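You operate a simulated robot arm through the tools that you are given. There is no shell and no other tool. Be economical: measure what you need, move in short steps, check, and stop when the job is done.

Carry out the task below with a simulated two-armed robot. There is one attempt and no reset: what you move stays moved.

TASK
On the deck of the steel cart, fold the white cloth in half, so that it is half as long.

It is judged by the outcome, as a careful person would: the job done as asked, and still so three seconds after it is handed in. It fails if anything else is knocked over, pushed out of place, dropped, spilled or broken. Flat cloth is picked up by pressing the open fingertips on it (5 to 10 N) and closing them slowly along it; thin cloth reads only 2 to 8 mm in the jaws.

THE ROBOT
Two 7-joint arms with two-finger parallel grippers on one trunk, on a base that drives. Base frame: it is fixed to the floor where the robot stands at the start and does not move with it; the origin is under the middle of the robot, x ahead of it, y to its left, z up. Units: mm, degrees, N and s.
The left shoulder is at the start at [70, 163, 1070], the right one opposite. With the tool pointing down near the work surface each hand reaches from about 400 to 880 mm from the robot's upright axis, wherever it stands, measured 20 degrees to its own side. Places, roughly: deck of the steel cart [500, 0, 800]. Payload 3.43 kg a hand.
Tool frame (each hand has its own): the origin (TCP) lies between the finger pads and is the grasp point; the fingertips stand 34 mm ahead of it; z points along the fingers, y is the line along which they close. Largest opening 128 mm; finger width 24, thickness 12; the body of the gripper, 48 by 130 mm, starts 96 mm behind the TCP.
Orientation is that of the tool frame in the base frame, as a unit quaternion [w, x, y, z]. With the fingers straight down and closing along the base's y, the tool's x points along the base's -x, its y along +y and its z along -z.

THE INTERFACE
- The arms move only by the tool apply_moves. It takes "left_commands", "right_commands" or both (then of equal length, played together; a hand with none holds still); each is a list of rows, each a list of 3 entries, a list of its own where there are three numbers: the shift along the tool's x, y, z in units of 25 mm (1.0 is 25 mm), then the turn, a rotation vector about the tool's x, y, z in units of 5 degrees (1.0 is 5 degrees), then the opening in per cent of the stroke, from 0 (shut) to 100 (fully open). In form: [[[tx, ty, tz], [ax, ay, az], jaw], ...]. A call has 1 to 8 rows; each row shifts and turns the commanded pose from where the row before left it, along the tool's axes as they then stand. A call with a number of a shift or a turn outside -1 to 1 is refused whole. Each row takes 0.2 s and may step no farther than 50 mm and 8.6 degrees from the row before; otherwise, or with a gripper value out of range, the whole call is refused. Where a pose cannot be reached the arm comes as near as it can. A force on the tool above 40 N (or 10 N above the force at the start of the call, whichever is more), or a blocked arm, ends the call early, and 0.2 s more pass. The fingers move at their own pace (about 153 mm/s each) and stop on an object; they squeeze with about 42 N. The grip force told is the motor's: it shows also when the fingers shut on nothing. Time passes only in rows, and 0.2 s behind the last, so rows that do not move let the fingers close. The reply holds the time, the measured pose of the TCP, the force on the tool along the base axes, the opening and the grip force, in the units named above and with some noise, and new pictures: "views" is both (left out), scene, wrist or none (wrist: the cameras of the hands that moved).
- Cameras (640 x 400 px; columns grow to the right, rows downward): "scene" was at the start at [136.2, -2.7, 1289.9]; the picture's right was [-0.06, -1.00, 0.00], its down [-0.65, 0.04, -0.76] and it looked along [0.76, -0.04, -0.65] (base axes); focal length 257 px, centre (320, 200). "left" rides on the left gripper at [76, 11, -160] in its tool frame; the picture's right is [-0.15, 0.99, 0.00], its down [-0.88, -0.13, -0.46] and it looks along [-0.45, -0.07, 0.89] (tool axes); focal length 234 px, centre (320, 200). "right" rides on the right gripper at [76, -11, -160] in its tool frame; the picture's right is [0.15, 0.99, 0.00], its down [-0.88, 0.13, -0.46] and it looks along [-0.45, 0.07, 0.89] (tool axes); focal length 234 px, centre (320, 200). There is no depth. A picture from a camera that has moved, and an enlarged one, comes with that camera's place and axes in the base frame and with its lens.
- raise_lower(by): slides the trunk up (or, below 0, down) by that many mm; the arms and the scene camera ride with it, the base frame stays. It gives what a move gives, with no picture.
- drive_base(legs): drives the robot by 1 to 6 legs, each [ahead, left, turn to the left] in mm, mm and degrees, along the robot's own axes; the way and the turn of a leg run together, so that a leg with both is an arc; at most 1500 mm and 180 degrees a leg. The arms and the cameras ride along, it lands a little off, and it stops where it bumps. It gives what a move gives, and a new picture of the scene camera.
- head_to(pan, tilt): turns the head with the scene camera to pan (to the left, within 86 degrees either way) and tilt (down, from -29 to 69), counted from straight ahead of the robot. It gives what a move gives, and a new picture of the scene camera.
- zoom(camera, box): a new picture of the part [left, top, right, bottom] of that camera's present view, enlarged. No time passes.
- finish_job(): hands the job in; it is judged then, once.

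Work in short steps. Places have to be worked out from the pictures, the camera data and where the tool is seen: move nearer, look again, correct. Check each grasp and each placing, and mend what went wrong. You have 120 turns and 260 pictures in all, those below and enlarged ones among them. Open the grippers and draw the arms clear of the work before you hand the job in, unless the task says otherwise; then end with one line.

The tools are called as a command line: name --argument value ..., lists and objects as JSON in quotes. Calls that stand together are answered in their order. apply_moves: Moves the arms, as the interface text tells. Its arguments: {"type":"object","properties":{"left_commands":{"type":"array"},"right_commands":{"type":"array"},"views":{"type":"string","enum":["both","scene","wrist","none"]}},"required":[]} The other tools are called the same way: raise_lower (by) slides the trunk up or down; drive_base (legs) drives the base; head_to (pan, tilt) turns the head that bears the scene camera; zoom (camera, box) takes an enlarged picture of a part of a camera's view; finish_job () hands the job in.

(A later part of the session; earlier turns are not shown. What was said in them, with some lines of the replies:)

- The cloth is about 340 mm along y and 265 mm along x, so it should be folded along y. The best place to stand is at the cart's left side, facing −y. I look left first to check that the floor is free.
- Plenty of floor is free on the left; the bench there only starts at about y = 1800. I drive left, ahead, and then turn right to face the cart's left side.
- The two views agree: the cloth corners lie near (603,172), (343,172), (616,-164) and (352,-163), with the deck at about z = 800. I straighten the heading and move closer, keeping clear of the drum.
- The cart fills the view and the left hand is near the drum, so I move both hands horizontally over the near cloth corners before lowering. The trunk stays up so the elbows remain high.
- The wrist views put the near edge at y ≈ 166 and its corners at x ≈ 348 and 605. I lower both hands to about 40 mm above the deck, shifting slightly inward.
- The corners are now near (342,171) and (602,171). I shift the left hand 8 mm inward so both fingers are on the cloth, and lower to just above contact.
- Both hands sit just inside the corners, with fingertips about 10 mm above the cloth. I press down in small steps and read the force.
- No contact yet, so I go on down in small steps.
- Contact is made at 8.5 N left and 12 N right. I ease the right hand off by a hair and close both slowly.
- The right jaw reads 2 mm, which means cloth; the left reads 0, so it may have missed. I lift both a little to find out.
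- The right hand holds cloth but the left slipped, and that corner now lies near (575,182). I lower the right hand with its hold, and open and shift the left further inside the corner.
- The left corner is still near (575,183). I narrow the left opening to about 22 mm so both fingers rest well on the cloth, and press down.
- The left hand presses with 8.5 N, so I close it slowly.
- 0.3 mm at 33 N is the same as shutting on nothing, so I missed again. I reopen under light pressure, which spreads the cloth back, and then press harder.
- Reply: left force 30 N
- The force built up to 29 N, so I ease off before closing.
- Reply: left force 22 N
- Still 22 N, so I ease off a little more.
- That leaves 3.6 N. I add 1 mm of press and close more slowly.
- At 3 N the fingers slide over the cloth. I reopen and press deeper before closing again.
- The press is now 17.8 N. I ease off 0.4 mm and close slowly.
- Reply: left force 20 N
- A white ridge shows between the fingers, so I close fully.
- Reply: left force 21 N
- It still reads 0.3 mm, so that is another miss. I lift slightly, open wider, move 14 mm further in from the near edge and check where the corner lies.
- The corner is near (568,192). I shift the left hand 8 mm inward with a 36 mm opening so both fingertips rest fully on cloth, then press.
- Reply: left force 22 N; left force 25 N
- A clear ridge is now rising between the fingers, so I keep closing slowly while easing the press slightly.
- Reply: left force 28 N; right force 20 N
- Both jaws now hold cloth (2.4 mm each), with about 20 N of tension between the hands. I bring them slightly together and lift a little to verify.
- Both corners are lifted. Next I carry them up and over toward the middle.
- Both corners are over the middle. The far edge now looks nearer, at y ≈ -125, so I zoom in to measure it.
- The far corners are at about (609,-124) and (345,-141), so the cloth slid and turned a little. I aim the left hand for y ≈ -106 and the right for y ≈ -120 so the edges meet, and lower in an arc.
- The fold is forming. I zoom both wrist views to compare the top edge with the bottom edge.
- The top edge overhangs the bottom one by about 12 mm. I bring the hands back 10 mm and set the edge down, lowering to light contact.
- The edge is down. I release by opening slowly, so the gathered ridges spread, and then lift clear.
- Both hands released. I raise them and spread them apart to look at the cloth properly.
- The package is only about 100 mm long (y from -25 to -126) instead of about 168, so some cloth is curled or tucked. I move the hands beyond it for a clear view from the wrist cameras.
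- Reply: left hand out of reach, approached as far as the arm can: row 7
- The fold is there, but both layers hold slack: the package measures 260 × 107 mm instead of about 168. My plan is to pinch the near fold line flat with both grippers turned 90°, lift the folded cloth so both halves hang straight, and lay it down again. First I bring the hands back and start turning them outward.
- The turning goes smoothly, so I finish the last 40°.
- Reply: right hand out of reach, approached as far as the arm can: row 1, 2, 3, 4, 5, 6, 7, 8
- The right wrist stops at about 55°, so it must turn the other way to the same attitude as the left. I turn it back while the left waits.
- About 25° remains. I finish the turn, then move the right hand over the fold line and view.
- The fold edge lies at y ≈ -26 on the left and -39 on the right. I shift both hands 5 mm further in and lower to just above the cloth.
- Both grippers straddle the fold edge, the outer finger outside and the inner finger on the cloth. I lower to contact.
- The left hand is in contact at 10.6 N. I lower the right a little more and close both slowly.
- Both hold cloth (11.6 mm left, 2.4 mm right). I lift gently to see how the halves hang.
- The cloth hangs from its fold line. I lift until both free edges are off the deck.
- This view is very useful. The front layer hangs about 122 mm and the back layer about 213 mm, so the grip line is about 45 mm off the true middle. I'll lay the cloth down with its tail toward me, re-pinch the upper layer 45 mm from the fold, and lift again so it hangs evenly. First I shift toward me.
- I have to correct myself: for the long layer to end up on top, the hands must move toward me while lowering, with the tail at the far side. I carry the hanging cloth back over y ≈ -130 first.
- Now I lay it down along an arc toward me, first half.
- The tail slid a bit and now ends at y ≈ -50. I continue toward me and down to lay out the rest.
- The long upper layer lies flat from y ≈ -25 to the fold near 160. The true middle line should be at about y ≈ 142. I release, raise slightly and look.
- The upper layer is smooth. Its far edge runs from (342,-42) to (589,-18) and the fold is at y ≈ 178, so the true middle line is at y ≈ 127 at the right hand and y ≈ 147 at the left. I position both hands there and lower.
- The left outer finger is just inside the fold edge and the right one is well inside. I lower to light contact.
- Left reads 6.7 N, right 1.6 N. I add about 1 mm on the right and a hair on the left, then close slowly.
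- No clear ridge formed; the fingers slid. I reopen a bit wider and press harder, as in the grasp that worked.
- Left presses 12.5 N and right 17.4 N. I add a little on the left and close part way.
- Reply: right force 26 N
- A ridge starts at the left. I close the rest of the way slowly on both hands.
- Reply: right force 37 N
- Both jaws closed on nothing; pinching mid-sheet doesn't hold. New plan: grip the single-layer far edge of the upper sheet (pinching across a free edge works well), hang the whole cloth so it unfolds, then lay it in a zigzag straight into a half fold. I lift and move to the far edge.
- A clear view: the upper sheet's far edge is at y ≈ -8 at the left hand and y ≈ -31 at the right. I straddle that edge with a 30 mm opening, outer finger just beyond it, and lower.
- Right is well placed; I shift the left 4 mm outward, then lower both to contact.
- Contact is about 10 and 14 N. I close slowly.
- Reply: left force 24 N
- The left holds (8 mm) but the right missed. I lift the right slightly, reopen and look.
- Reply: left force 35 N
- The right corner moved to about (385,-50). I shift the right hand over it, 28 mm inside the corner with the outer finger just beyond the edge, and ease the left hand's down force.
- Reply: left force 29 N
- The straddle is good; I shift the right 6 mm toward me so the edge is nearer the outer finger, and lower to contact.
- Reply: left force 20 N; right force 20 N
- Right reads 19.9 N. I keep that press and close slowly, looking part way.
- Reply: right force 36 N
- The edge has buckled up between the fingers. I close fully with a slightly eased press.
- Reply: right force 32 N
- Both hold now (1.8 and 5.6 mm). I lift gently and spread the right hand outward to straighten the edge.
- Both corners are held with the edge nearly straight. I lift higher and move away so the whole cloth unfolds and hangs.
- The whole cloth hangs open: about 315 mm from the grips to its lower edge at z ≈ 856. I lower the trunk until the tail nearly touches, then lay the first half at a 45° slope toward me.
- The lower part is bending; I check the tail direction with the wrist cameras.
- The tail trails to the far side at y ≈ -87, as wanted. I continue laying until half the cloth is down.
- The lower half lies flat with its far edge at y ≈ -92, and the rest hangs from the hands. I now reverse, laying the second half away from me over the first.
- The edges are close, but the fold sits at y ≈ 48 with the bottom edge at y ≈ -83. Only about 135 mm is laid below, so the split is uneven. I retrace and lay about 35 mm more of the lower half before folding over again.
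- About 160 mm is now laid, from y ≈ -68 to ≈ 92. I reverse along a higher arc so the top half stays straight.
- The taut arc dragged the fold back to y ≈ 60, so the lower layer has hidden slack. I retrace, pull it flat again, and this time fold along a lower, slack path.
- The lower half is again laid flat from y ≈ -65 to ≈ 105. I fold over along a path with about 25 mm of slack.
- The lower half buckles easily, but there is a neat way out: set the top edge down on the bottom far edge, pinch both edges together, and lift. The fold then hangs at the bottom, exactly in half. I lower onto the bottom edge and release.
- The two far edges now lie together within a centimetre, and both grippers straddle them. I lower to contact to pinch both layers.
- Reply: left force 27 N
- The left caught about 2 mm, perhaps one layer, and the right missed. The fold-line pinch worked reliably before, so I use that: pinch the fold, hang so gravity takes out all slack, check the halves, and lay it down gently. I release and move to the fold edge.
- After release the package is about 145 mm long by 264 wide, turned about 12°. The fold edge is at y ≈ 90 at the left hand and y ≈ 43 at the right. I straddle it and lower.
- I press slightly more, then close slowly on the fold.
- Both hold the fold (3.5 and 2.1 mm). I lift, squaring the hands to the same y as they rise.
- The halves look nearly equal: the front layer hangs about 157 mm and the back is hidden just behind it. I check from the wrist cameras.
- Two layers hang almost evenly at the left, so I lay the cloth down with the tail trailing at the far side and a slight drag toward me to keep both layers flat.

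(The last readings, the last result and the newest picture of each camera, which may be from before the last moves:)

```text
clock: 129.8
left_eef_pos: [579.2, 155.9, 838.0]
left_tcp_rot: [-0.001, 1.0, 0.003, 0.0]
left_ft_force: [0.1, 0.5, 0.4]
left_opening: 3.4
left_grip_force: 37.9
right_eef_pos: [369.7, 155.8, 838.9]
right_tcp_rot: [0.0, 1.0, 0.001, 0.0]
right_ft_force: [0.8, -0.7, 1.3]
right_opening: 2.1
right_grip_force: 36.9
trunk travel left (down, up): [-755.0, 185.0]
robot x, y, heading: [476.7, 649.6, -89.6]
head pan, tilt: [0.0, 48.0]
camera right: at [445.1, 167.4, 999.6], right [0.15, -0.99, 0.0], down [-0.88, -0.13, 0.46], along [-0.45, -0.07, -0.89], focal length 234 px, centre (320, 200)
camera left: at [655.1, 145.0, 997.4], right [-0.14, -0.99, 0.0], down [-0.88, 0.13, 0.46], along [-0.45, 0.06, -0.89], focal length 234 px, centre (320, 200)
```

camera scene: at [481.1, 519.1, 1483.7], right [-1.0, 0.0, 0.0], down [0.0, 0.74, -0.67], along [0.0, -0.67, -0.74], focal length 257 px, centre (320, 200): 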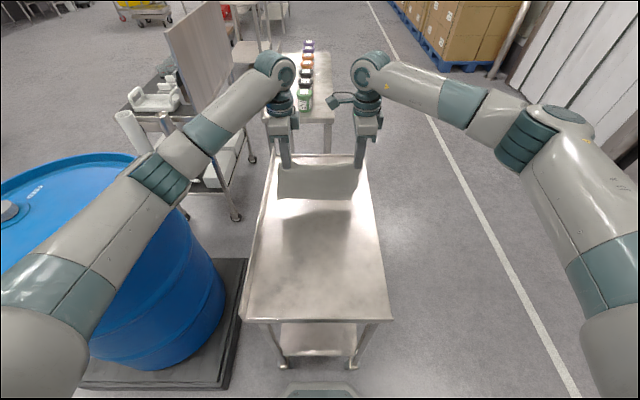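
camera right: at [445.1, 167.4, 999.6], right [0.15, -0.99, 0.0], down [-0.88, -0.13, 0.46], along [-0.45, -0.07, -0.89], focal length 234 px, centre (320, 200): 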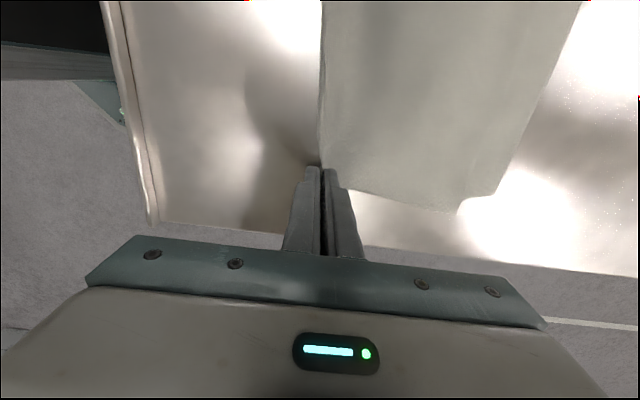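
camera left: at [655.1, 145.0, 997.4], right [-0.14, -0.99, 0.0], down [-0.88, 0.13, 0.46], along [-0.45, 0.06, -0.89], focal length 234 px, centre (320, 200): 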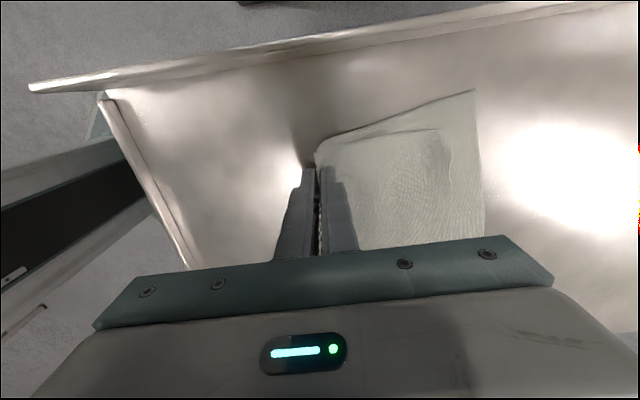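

It lies flat now. I release, lift clear and look at the result.

apply_moves --left_commands '[[[0, 0, 0], [0, 0, 0], 15], [[0, 0, 0], [0, 0, 0], 40], [[0, 0, -0.5], [0, 0, 0], 45], [[0, 0, -1], [0, 0, 0], 45], [[0, 0, -1], [0, 0, 0], 30], [[0, 0.9, -1], [0, 0, 0], 30], [[0, 1, -1], [0, 0, 0], 30], [[0, 1, 0], [0, 0, 0], 30]]' --right_commands '[[[0, 0, 0], [0, 0, 0], 15], [[0, 0, 0], [0, 0, 0], 40], [[0, 0, -0.5], [0, 0, 0], 45], [[0, 0, -1], [0, 0, 0], 45], [[0, 0, -1], [0, 0, 0], 30], [[0, 0.9, -1], [0, 0, 0], 30], [[0, 1, -1], [0, 0, 0], 30], [[0, 1, 0], [0, 0, 0], 30]]' --views "none"

apply_moves --left_commands '[[[0, 1, 0], [0, 0, 0], 30], [[0, 1, 0], [0, 0, 0], 30], [[0, 1, 0], [0, 0, 0], 30], [[0, 1, 0], [0, 0, 0], 30], [[0, 1, 0], [0, 0, 0], 30]]' --right_commands '[[[0, 1, 0], [0, 0, 0], 30], [[0, 1, 0], [0, 0, 0], 30], [[0, 1, 0], [0, 0, 0], 30], [[0, 1, 0], [0, 0, 0], 30], [[0, 1, 0], [0, 0, 0], 30]]' --views "wrist"

zoom --camera "scene" --box '[240, 190, 400, 290]'

```text
clock: 131.6
left_eef_pos: [579.5, 83.2, 951.8]
left_tcp_rot: [-0.001, 1.0, 0.003, 0.0]
left_ft_force: [-1.2, 0.3, 0.4]
left_opening: 38.4
left_grip_force: 0.0
right_eef_pos: [371.6, 81.4, 951.1]
right_tcp_rot: [0.0, 1.0, 0.002, 0.0]
right_ft_force: [-0.3, -1.0, 0.2]
right_opening: 38.5
right_grip_force: 0.0
trunk travel left (down, up): [-755.0, 185.0]
robot x, y, heading: [479.7, 648.4, -89.8]
head pan, tilt: [0.0, 48.0]
```

```text
clock: 132.8
left_eef_pos: [579.2, -43.2, 950.8]
left_tcp_rot: [0.001, 1.0, 0.002, 0.0]
left_ft_force: [0.3, 0.0, -0.9]
left_opening: 38.4
left_grip_force: 0.0
right_eef_pos: [371.2, -43.5, 953.9]
right_tcp_rot: [0.0, 1.0, 0.0, 0.0]
right_ft_force: [-0.4, 0.3, -0.4]
right_opening: 38.4
right_grip_force: 0.0
trunk travel left (down, up): [-755.0, 185.0]
robot x, y, heading: [478.6, 644.9, -89.9]
head pan, tilt: [0.0, 48.0]
camera right: at [446.7, -32.9, 1114.1], right [0.15, -0.99, 0.0], down [-0.88, -0.13, 0.46], along [-0.45, -0.07, -0.89], focal length 234 px, centre (320, 200)
camera left: at [656.4, -53.8, 1109.4], right [-0.14, -0.99, 0.0], down [-0.88, 0.13, 0.46], along [-0.45, 0.06, -0.89], focal length 234 px, centre (320, 200)
```

right: 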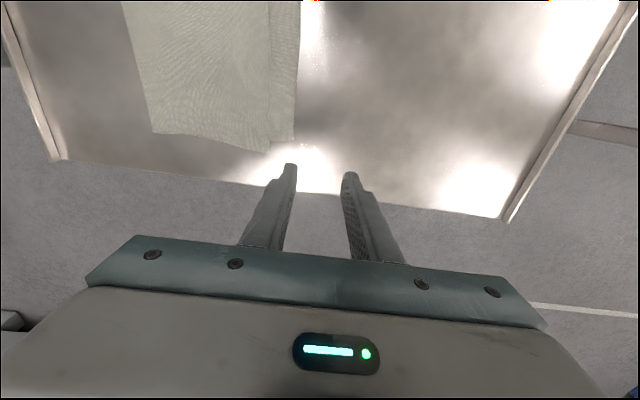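
left: 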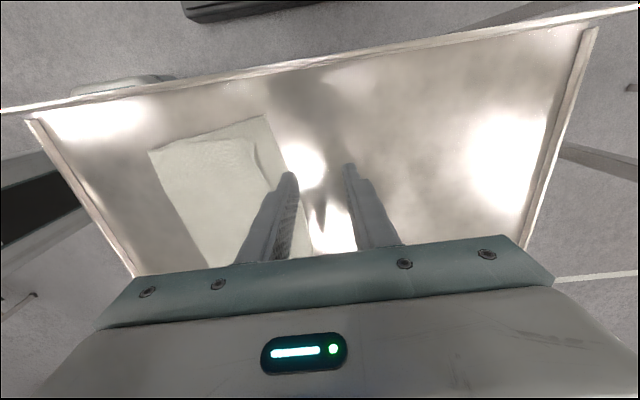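

```text
4.00 times, centred on (320, 240) of scene
camera zoom: at [480.9, 518.1, 1483.7], right [-1.0, 0.0, 0.0], down [0.0, 0.74, -0.67], along [0.0, -0.67, -0.74], focal length 1028 px, centre (320, 40)
```

zoom: 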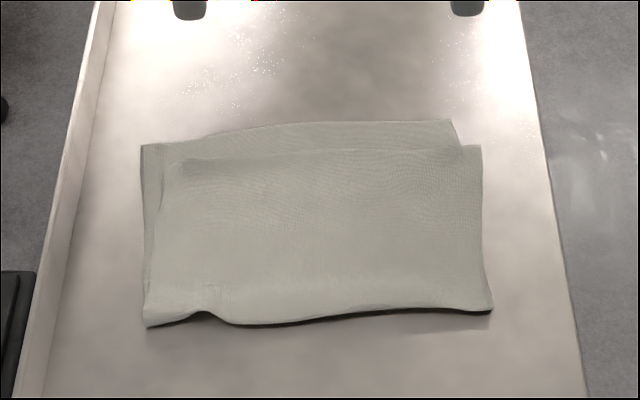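

This is a clean fold: bottom layer about 178 mm, top about 150 mm, with the edges off by about 28 mm at the right and about 10 mm at the left. I try a gentle correction: press closed fingertips on the top layer near its far edge and draw it away. That only puts it in tension.

apply_moves --left_commands '[[[0, -0.8, 0], [0, 0, 0], 0], [[0, -0.85, 0.2], [0, 0, 0], 0], [[0, -0.85, 0.8], [0, 0, 0], 0], [[0, -0.85, 0.9], [0, 0, 0], 0], [[0, 0, 0.9], [0, 0, 0], 0], [[0, 0, 0.9], [0, 0, 0], 0], [[0, 0, 0.6], [0, 0, 0], 0]]' --right_commands '[[[0.2, -0.8, 0], [0, 0, 0], 0], [[0.2, -0.8, 0.2], [0, 0, 0], 0], [[0.2, -0.8, 0.8], [0, 0, 0], 0], [[0, -0.75, 0.9], [0, 0, 0], 0], [[0, 0, 0.9], [0, 0, 0], 0], [[0, 0, 0.9], [0, 0, 0], 0], [[0, 0, 0.7], [0, 0, 0], 0]]' --views "none"

apply_moves --left_commands '[[[0, 0, 0.12], [0, 0, 0], 0], [[0, 0, 0.06], [0, 0, 0], 0]]' --right_commands '[[[0, 0, 0.12], [0, 0, 0], 0], [[0, 0, 0.06], [0, 0, 0], 0]]' --views "none"

```text
clock: 134.4
left_eef_pos: [579.1, 42.8, 843.1]
left_tcp_rot: [0.0, 1.0, 0.003, 0.0]
left_ft_force: [-0.2, 0.3, 0.9]
left_opening: 0.0
left_grip_force: 33.5
right_eef_pos: [386.4, 35.6, 841.7]
right_tcp_rot: [0.0, 1.0, 0.001, 0.0]
right_ft_force: [0.7, -0.6, 1.0]
right_opening: 0.0
right_grip_force: 33.5
trunk travel left (down, up): [-755.0, 185.0]
robot x, y, heading: [477.5, 649.6, -89.9]
head pan, tilt: [0.0, 48.0]
```

```text
clock: 135.0
left_eef_pos: [577.8, 41.6, 840.1]
left_tcp_rot: [0.001, 1.0, 0.002, -0.001]
left_ft_force: [-0.3, -0.6, -0.4]
left_opening: 0.0
left_grip_force: 33.1
right_eef_pos: [385.2, 34.9, 837.7]
right_tcp_rot: [0.0, 1.0, 0.001, 0.0]
right_ft_force: [0.5, -0.8, -0.5]
right_opening: 0.2
right_grip_force: 32.5
trunk travel left (down, up): [-755.0, 185.0]
robot x, y, heading: [479.3, 644.4, -89.7]
head pan, tilt: [0.0, 48.0]
```

Not yet in contact; I lower a little more.

apply_moves --left_commands '[[[0, 0, 0.07], [0, 0, 0], 0], [[0, 0, 0.04], [0, 0, 0], 0]]' --right_commands '[[[0, 0, 0.03], [0, 0, 0], 0], [[0, 0, 0.02], [0, 0, 0], 0]]' --views "none"

```text
clock: 135.6
left_eef_pos: [577.1, 41.9, 838.8]
left_tcp_rot: [0.0, 1.0, 0.002, 0.0]
left_ft_force: [0.2, -0.4, -0.5]
left_opening: 0.0
left_grip_force: 33.3
right_eef_pos: [386.2, 36.2, 836.8]
right_tcp_rot: [0.0, 1.0, 0.002, -0.001]
right_ft_force: [-0.4, -1.6, 4.6]
right_opening: 0.0
right_grip_force: 33.5
trunk travel left (down, up): [-755.0, 185.0]
robot x, y, heading: [477.7, 648.9, -89.8]
head pan, tilt: [0.0, 48.0]
```

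Right touches at 4.6 N. I bring the left into contact and draw the top layer: right 30 mm away and 12 mm left, left 12 mm away and 12 mm left.

apply_moves --left_commands '[[[0, 0, 0.07], [0, 0, 0], 0], [[0.1, 0.1, 0], [0, 0, 0], 0], [[0.1, 0.1, 0], [0, 0, 0], 0], [[0.1, 0.1, 0], [0, 0, 0], 0], [[0.1, 0.1, 0], [0, 0, 0], 0], [[0.1, 0.1, 0], [0, 0, 0], 0]]' --right_commands '[[[0, 0, 0], [0, 0, 0], 0], [[0.1, 0.24, 0], [0, 0, 0], 0], [[0.1, 0.24, 0], [0, 0, 0], 0], [[0.1, 0.24, 0], [0, 0, 0], 0], [[0.1, 0.24, 0], [0, 0, 0], 0], [[0.1, 0.24, 0], [0, 0, 0], 0]]' --views "none"

zoom --camera "scene" --box '[240, 190, 400, 290]'

```text
clock: 137.0
left_eef_pos: [589.6, 29.1, 836.9]
left_tcp_rot: [0.0, 1.0, 0.003, 0.0]
left_ft_force: [-1.9, -0.3, 2.8]
left_opening: 0.0
left_grip_force: 33.2
right_eef_pos: [398.3, 7.3, 836.4]
right_tcp_rot: [0.0, 1.0, 0.002, -0.001]
right_ft_force: [-0.9, 1.0, 3.6]
right_opening: 0.0
right_grip_force: 33.3
trunk travel left (down, up): [-755.0, 185.0]
robot x, y, heading: [477.1, 645.8, -89.5]
head pan, tilt: [0.0, 48.0]
```

```text
4.00 times, centred on (320, 240) of scene
camera zoom: at [481.1, 519.8, 1483.9], right [-1.0, 0.0, 0.0], down [0.0, 0.74, -0.67], along [0.0, -0.67, -0.74], focal length 1028 px, centre (320, 40)
```

zoom: 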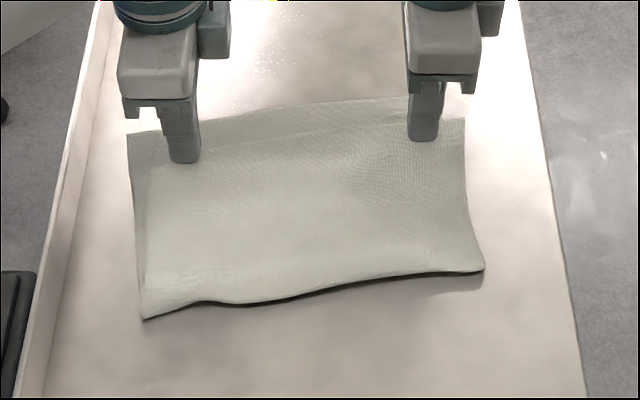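

The whole package moved as one and stayed neatly folded. Its length is about 175–180 mm against 334 mm originally, so about half. I stop here, lift the hands straight up and draw them clear.

apply_moves --left_commands '[[[0, 0, -0.6], [0, 0, 0], 0], [[0, 0, -1], [0, 0, 0], 0], [[0, 0, -1], [0, 0, 0], 20], [[0, 0, -1], [0, 0, 0], 40], [[0, 0, -1], [0, 0, 0], 40], [[0, 0, -1], [0, 0, 0], 40], [[0, 0, -1], [0, 0, 0], 40], [[0, 0, -1], [0, 0, 0], 40]]' --right_commands '[[[0, 0, -0.6], [0, 0, 0], 0], [[0, 0, -1], [0, 0, 0], 0], [[0, 0, -1], [0, 0, 0], 20], [[0, 0, -1], [0, 0, 0], 40], [[0, 0, -1], [0, 0, 0], 40], [[0, 0, -1], [0, 0, 0], 40], [[0, 0, -1], [0, 0, 0], 40], [[0, 0, -1], [0, 0, 0], 40]]' --views "none"

zoom --camera "scene" --box '[240, 190, 400, 290]'

```text
clock: 138.8
left_eef_pos: [591.1, 29.4, 1028.0]
left_tcp_rot: [-0.001, 1.0, 0.003, 0.001]
left_ft_force: [0.0, 0.1, 0.4]
left_opening: 51.1
left_grip_force: 0.1
right_eef_pos: [398.8, 8.0, 1026.8]
right_tcp_rot: [0.001, 1.0, 0.001, 0.001]
right_ft_force: [0.0, -0.5, -0.4]
right_opening: 51.1
right_grip_force: 0.1
trunk travel left (down, up): [-755.0, 185.0]
robot x, y, heading: [477.4, 648.2, -89.9]
head pan, tilt: [0.0, 48.0]
```

```text
4.00 times, centred on (320, 240) of scene
camera zoom: at [481.1, 520.1, 1483.9], right [-1.0, 0.0, 0.0], down [0.0, 0.74, -0.67], along [0.0, -0.67, -0.74], focal length 1028 px, centre (320, 40)
```

zoom: 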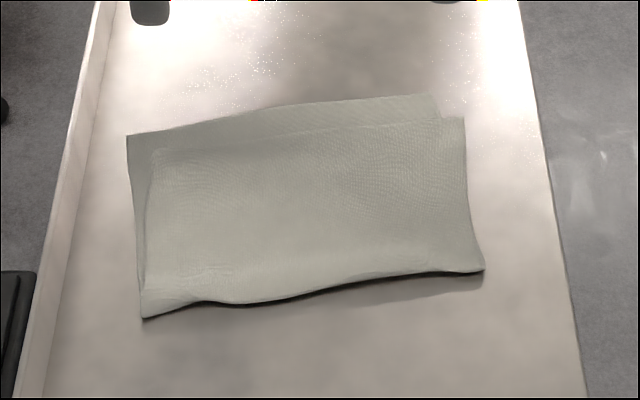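

The cloth is cleanly folded: about 170 mm from fold to edge, or 0.51 of the original length, with both layers flat. I back the robot away so the arms are clear of the cart, and take one last look.

drive_base --legs '[[-300, 0, 0]]'

```text
clock: 140.8
left_eef_pos: [587.9, 328.1, 1026.7]
left_tcp_rot: [0.0, 1.0, -0.001, 0.0]
left_ft_force: [-0.2, 0.9, 0.8]
left_opening: 51.0
left_grip_force: 0.0
right_eef_pos: [394.3, 308.9, 1025.0]
right_tcp_rot: [0.0, 1.0, -0.002, 0.0]
right_ft_force: [1.6, -0.5, -0.2]
right_opening: 51.2
right_grip_force: 0.1
trunk travel left (down, up): [-755.0, 185.0]
robot x, y, heading: [480.2, 947.4, -90.1]
head pan, tilt: [0.0, 48.0]
camera scene: at [480.1, 820.1, 1483.7], right [-1.0, 0.0, 0.0], down [0.0, 0.74, -0.67], along [0.0, -0.67, -0.74], focal length 257 px, centre (320, 200)
```

scene: 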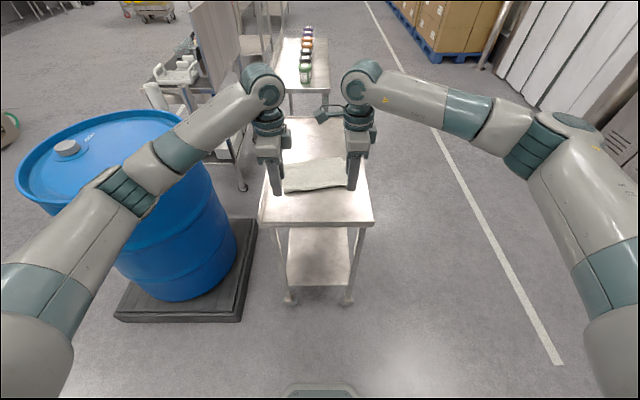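

The arms are clear, the cloth is folded in the middle of the deck and nothing else has moved. I hand the job in.

finish_job

```text
The job is handed in.
```

The white cloth is folded in half on the cart deck: about 170 mm long, down from about 334 mm. The top layer's edges sit about 24 mm off the bottom layer's, and the bundle lies slightly turned and nearer the cart's left end than before. Nothing else was disturbed.
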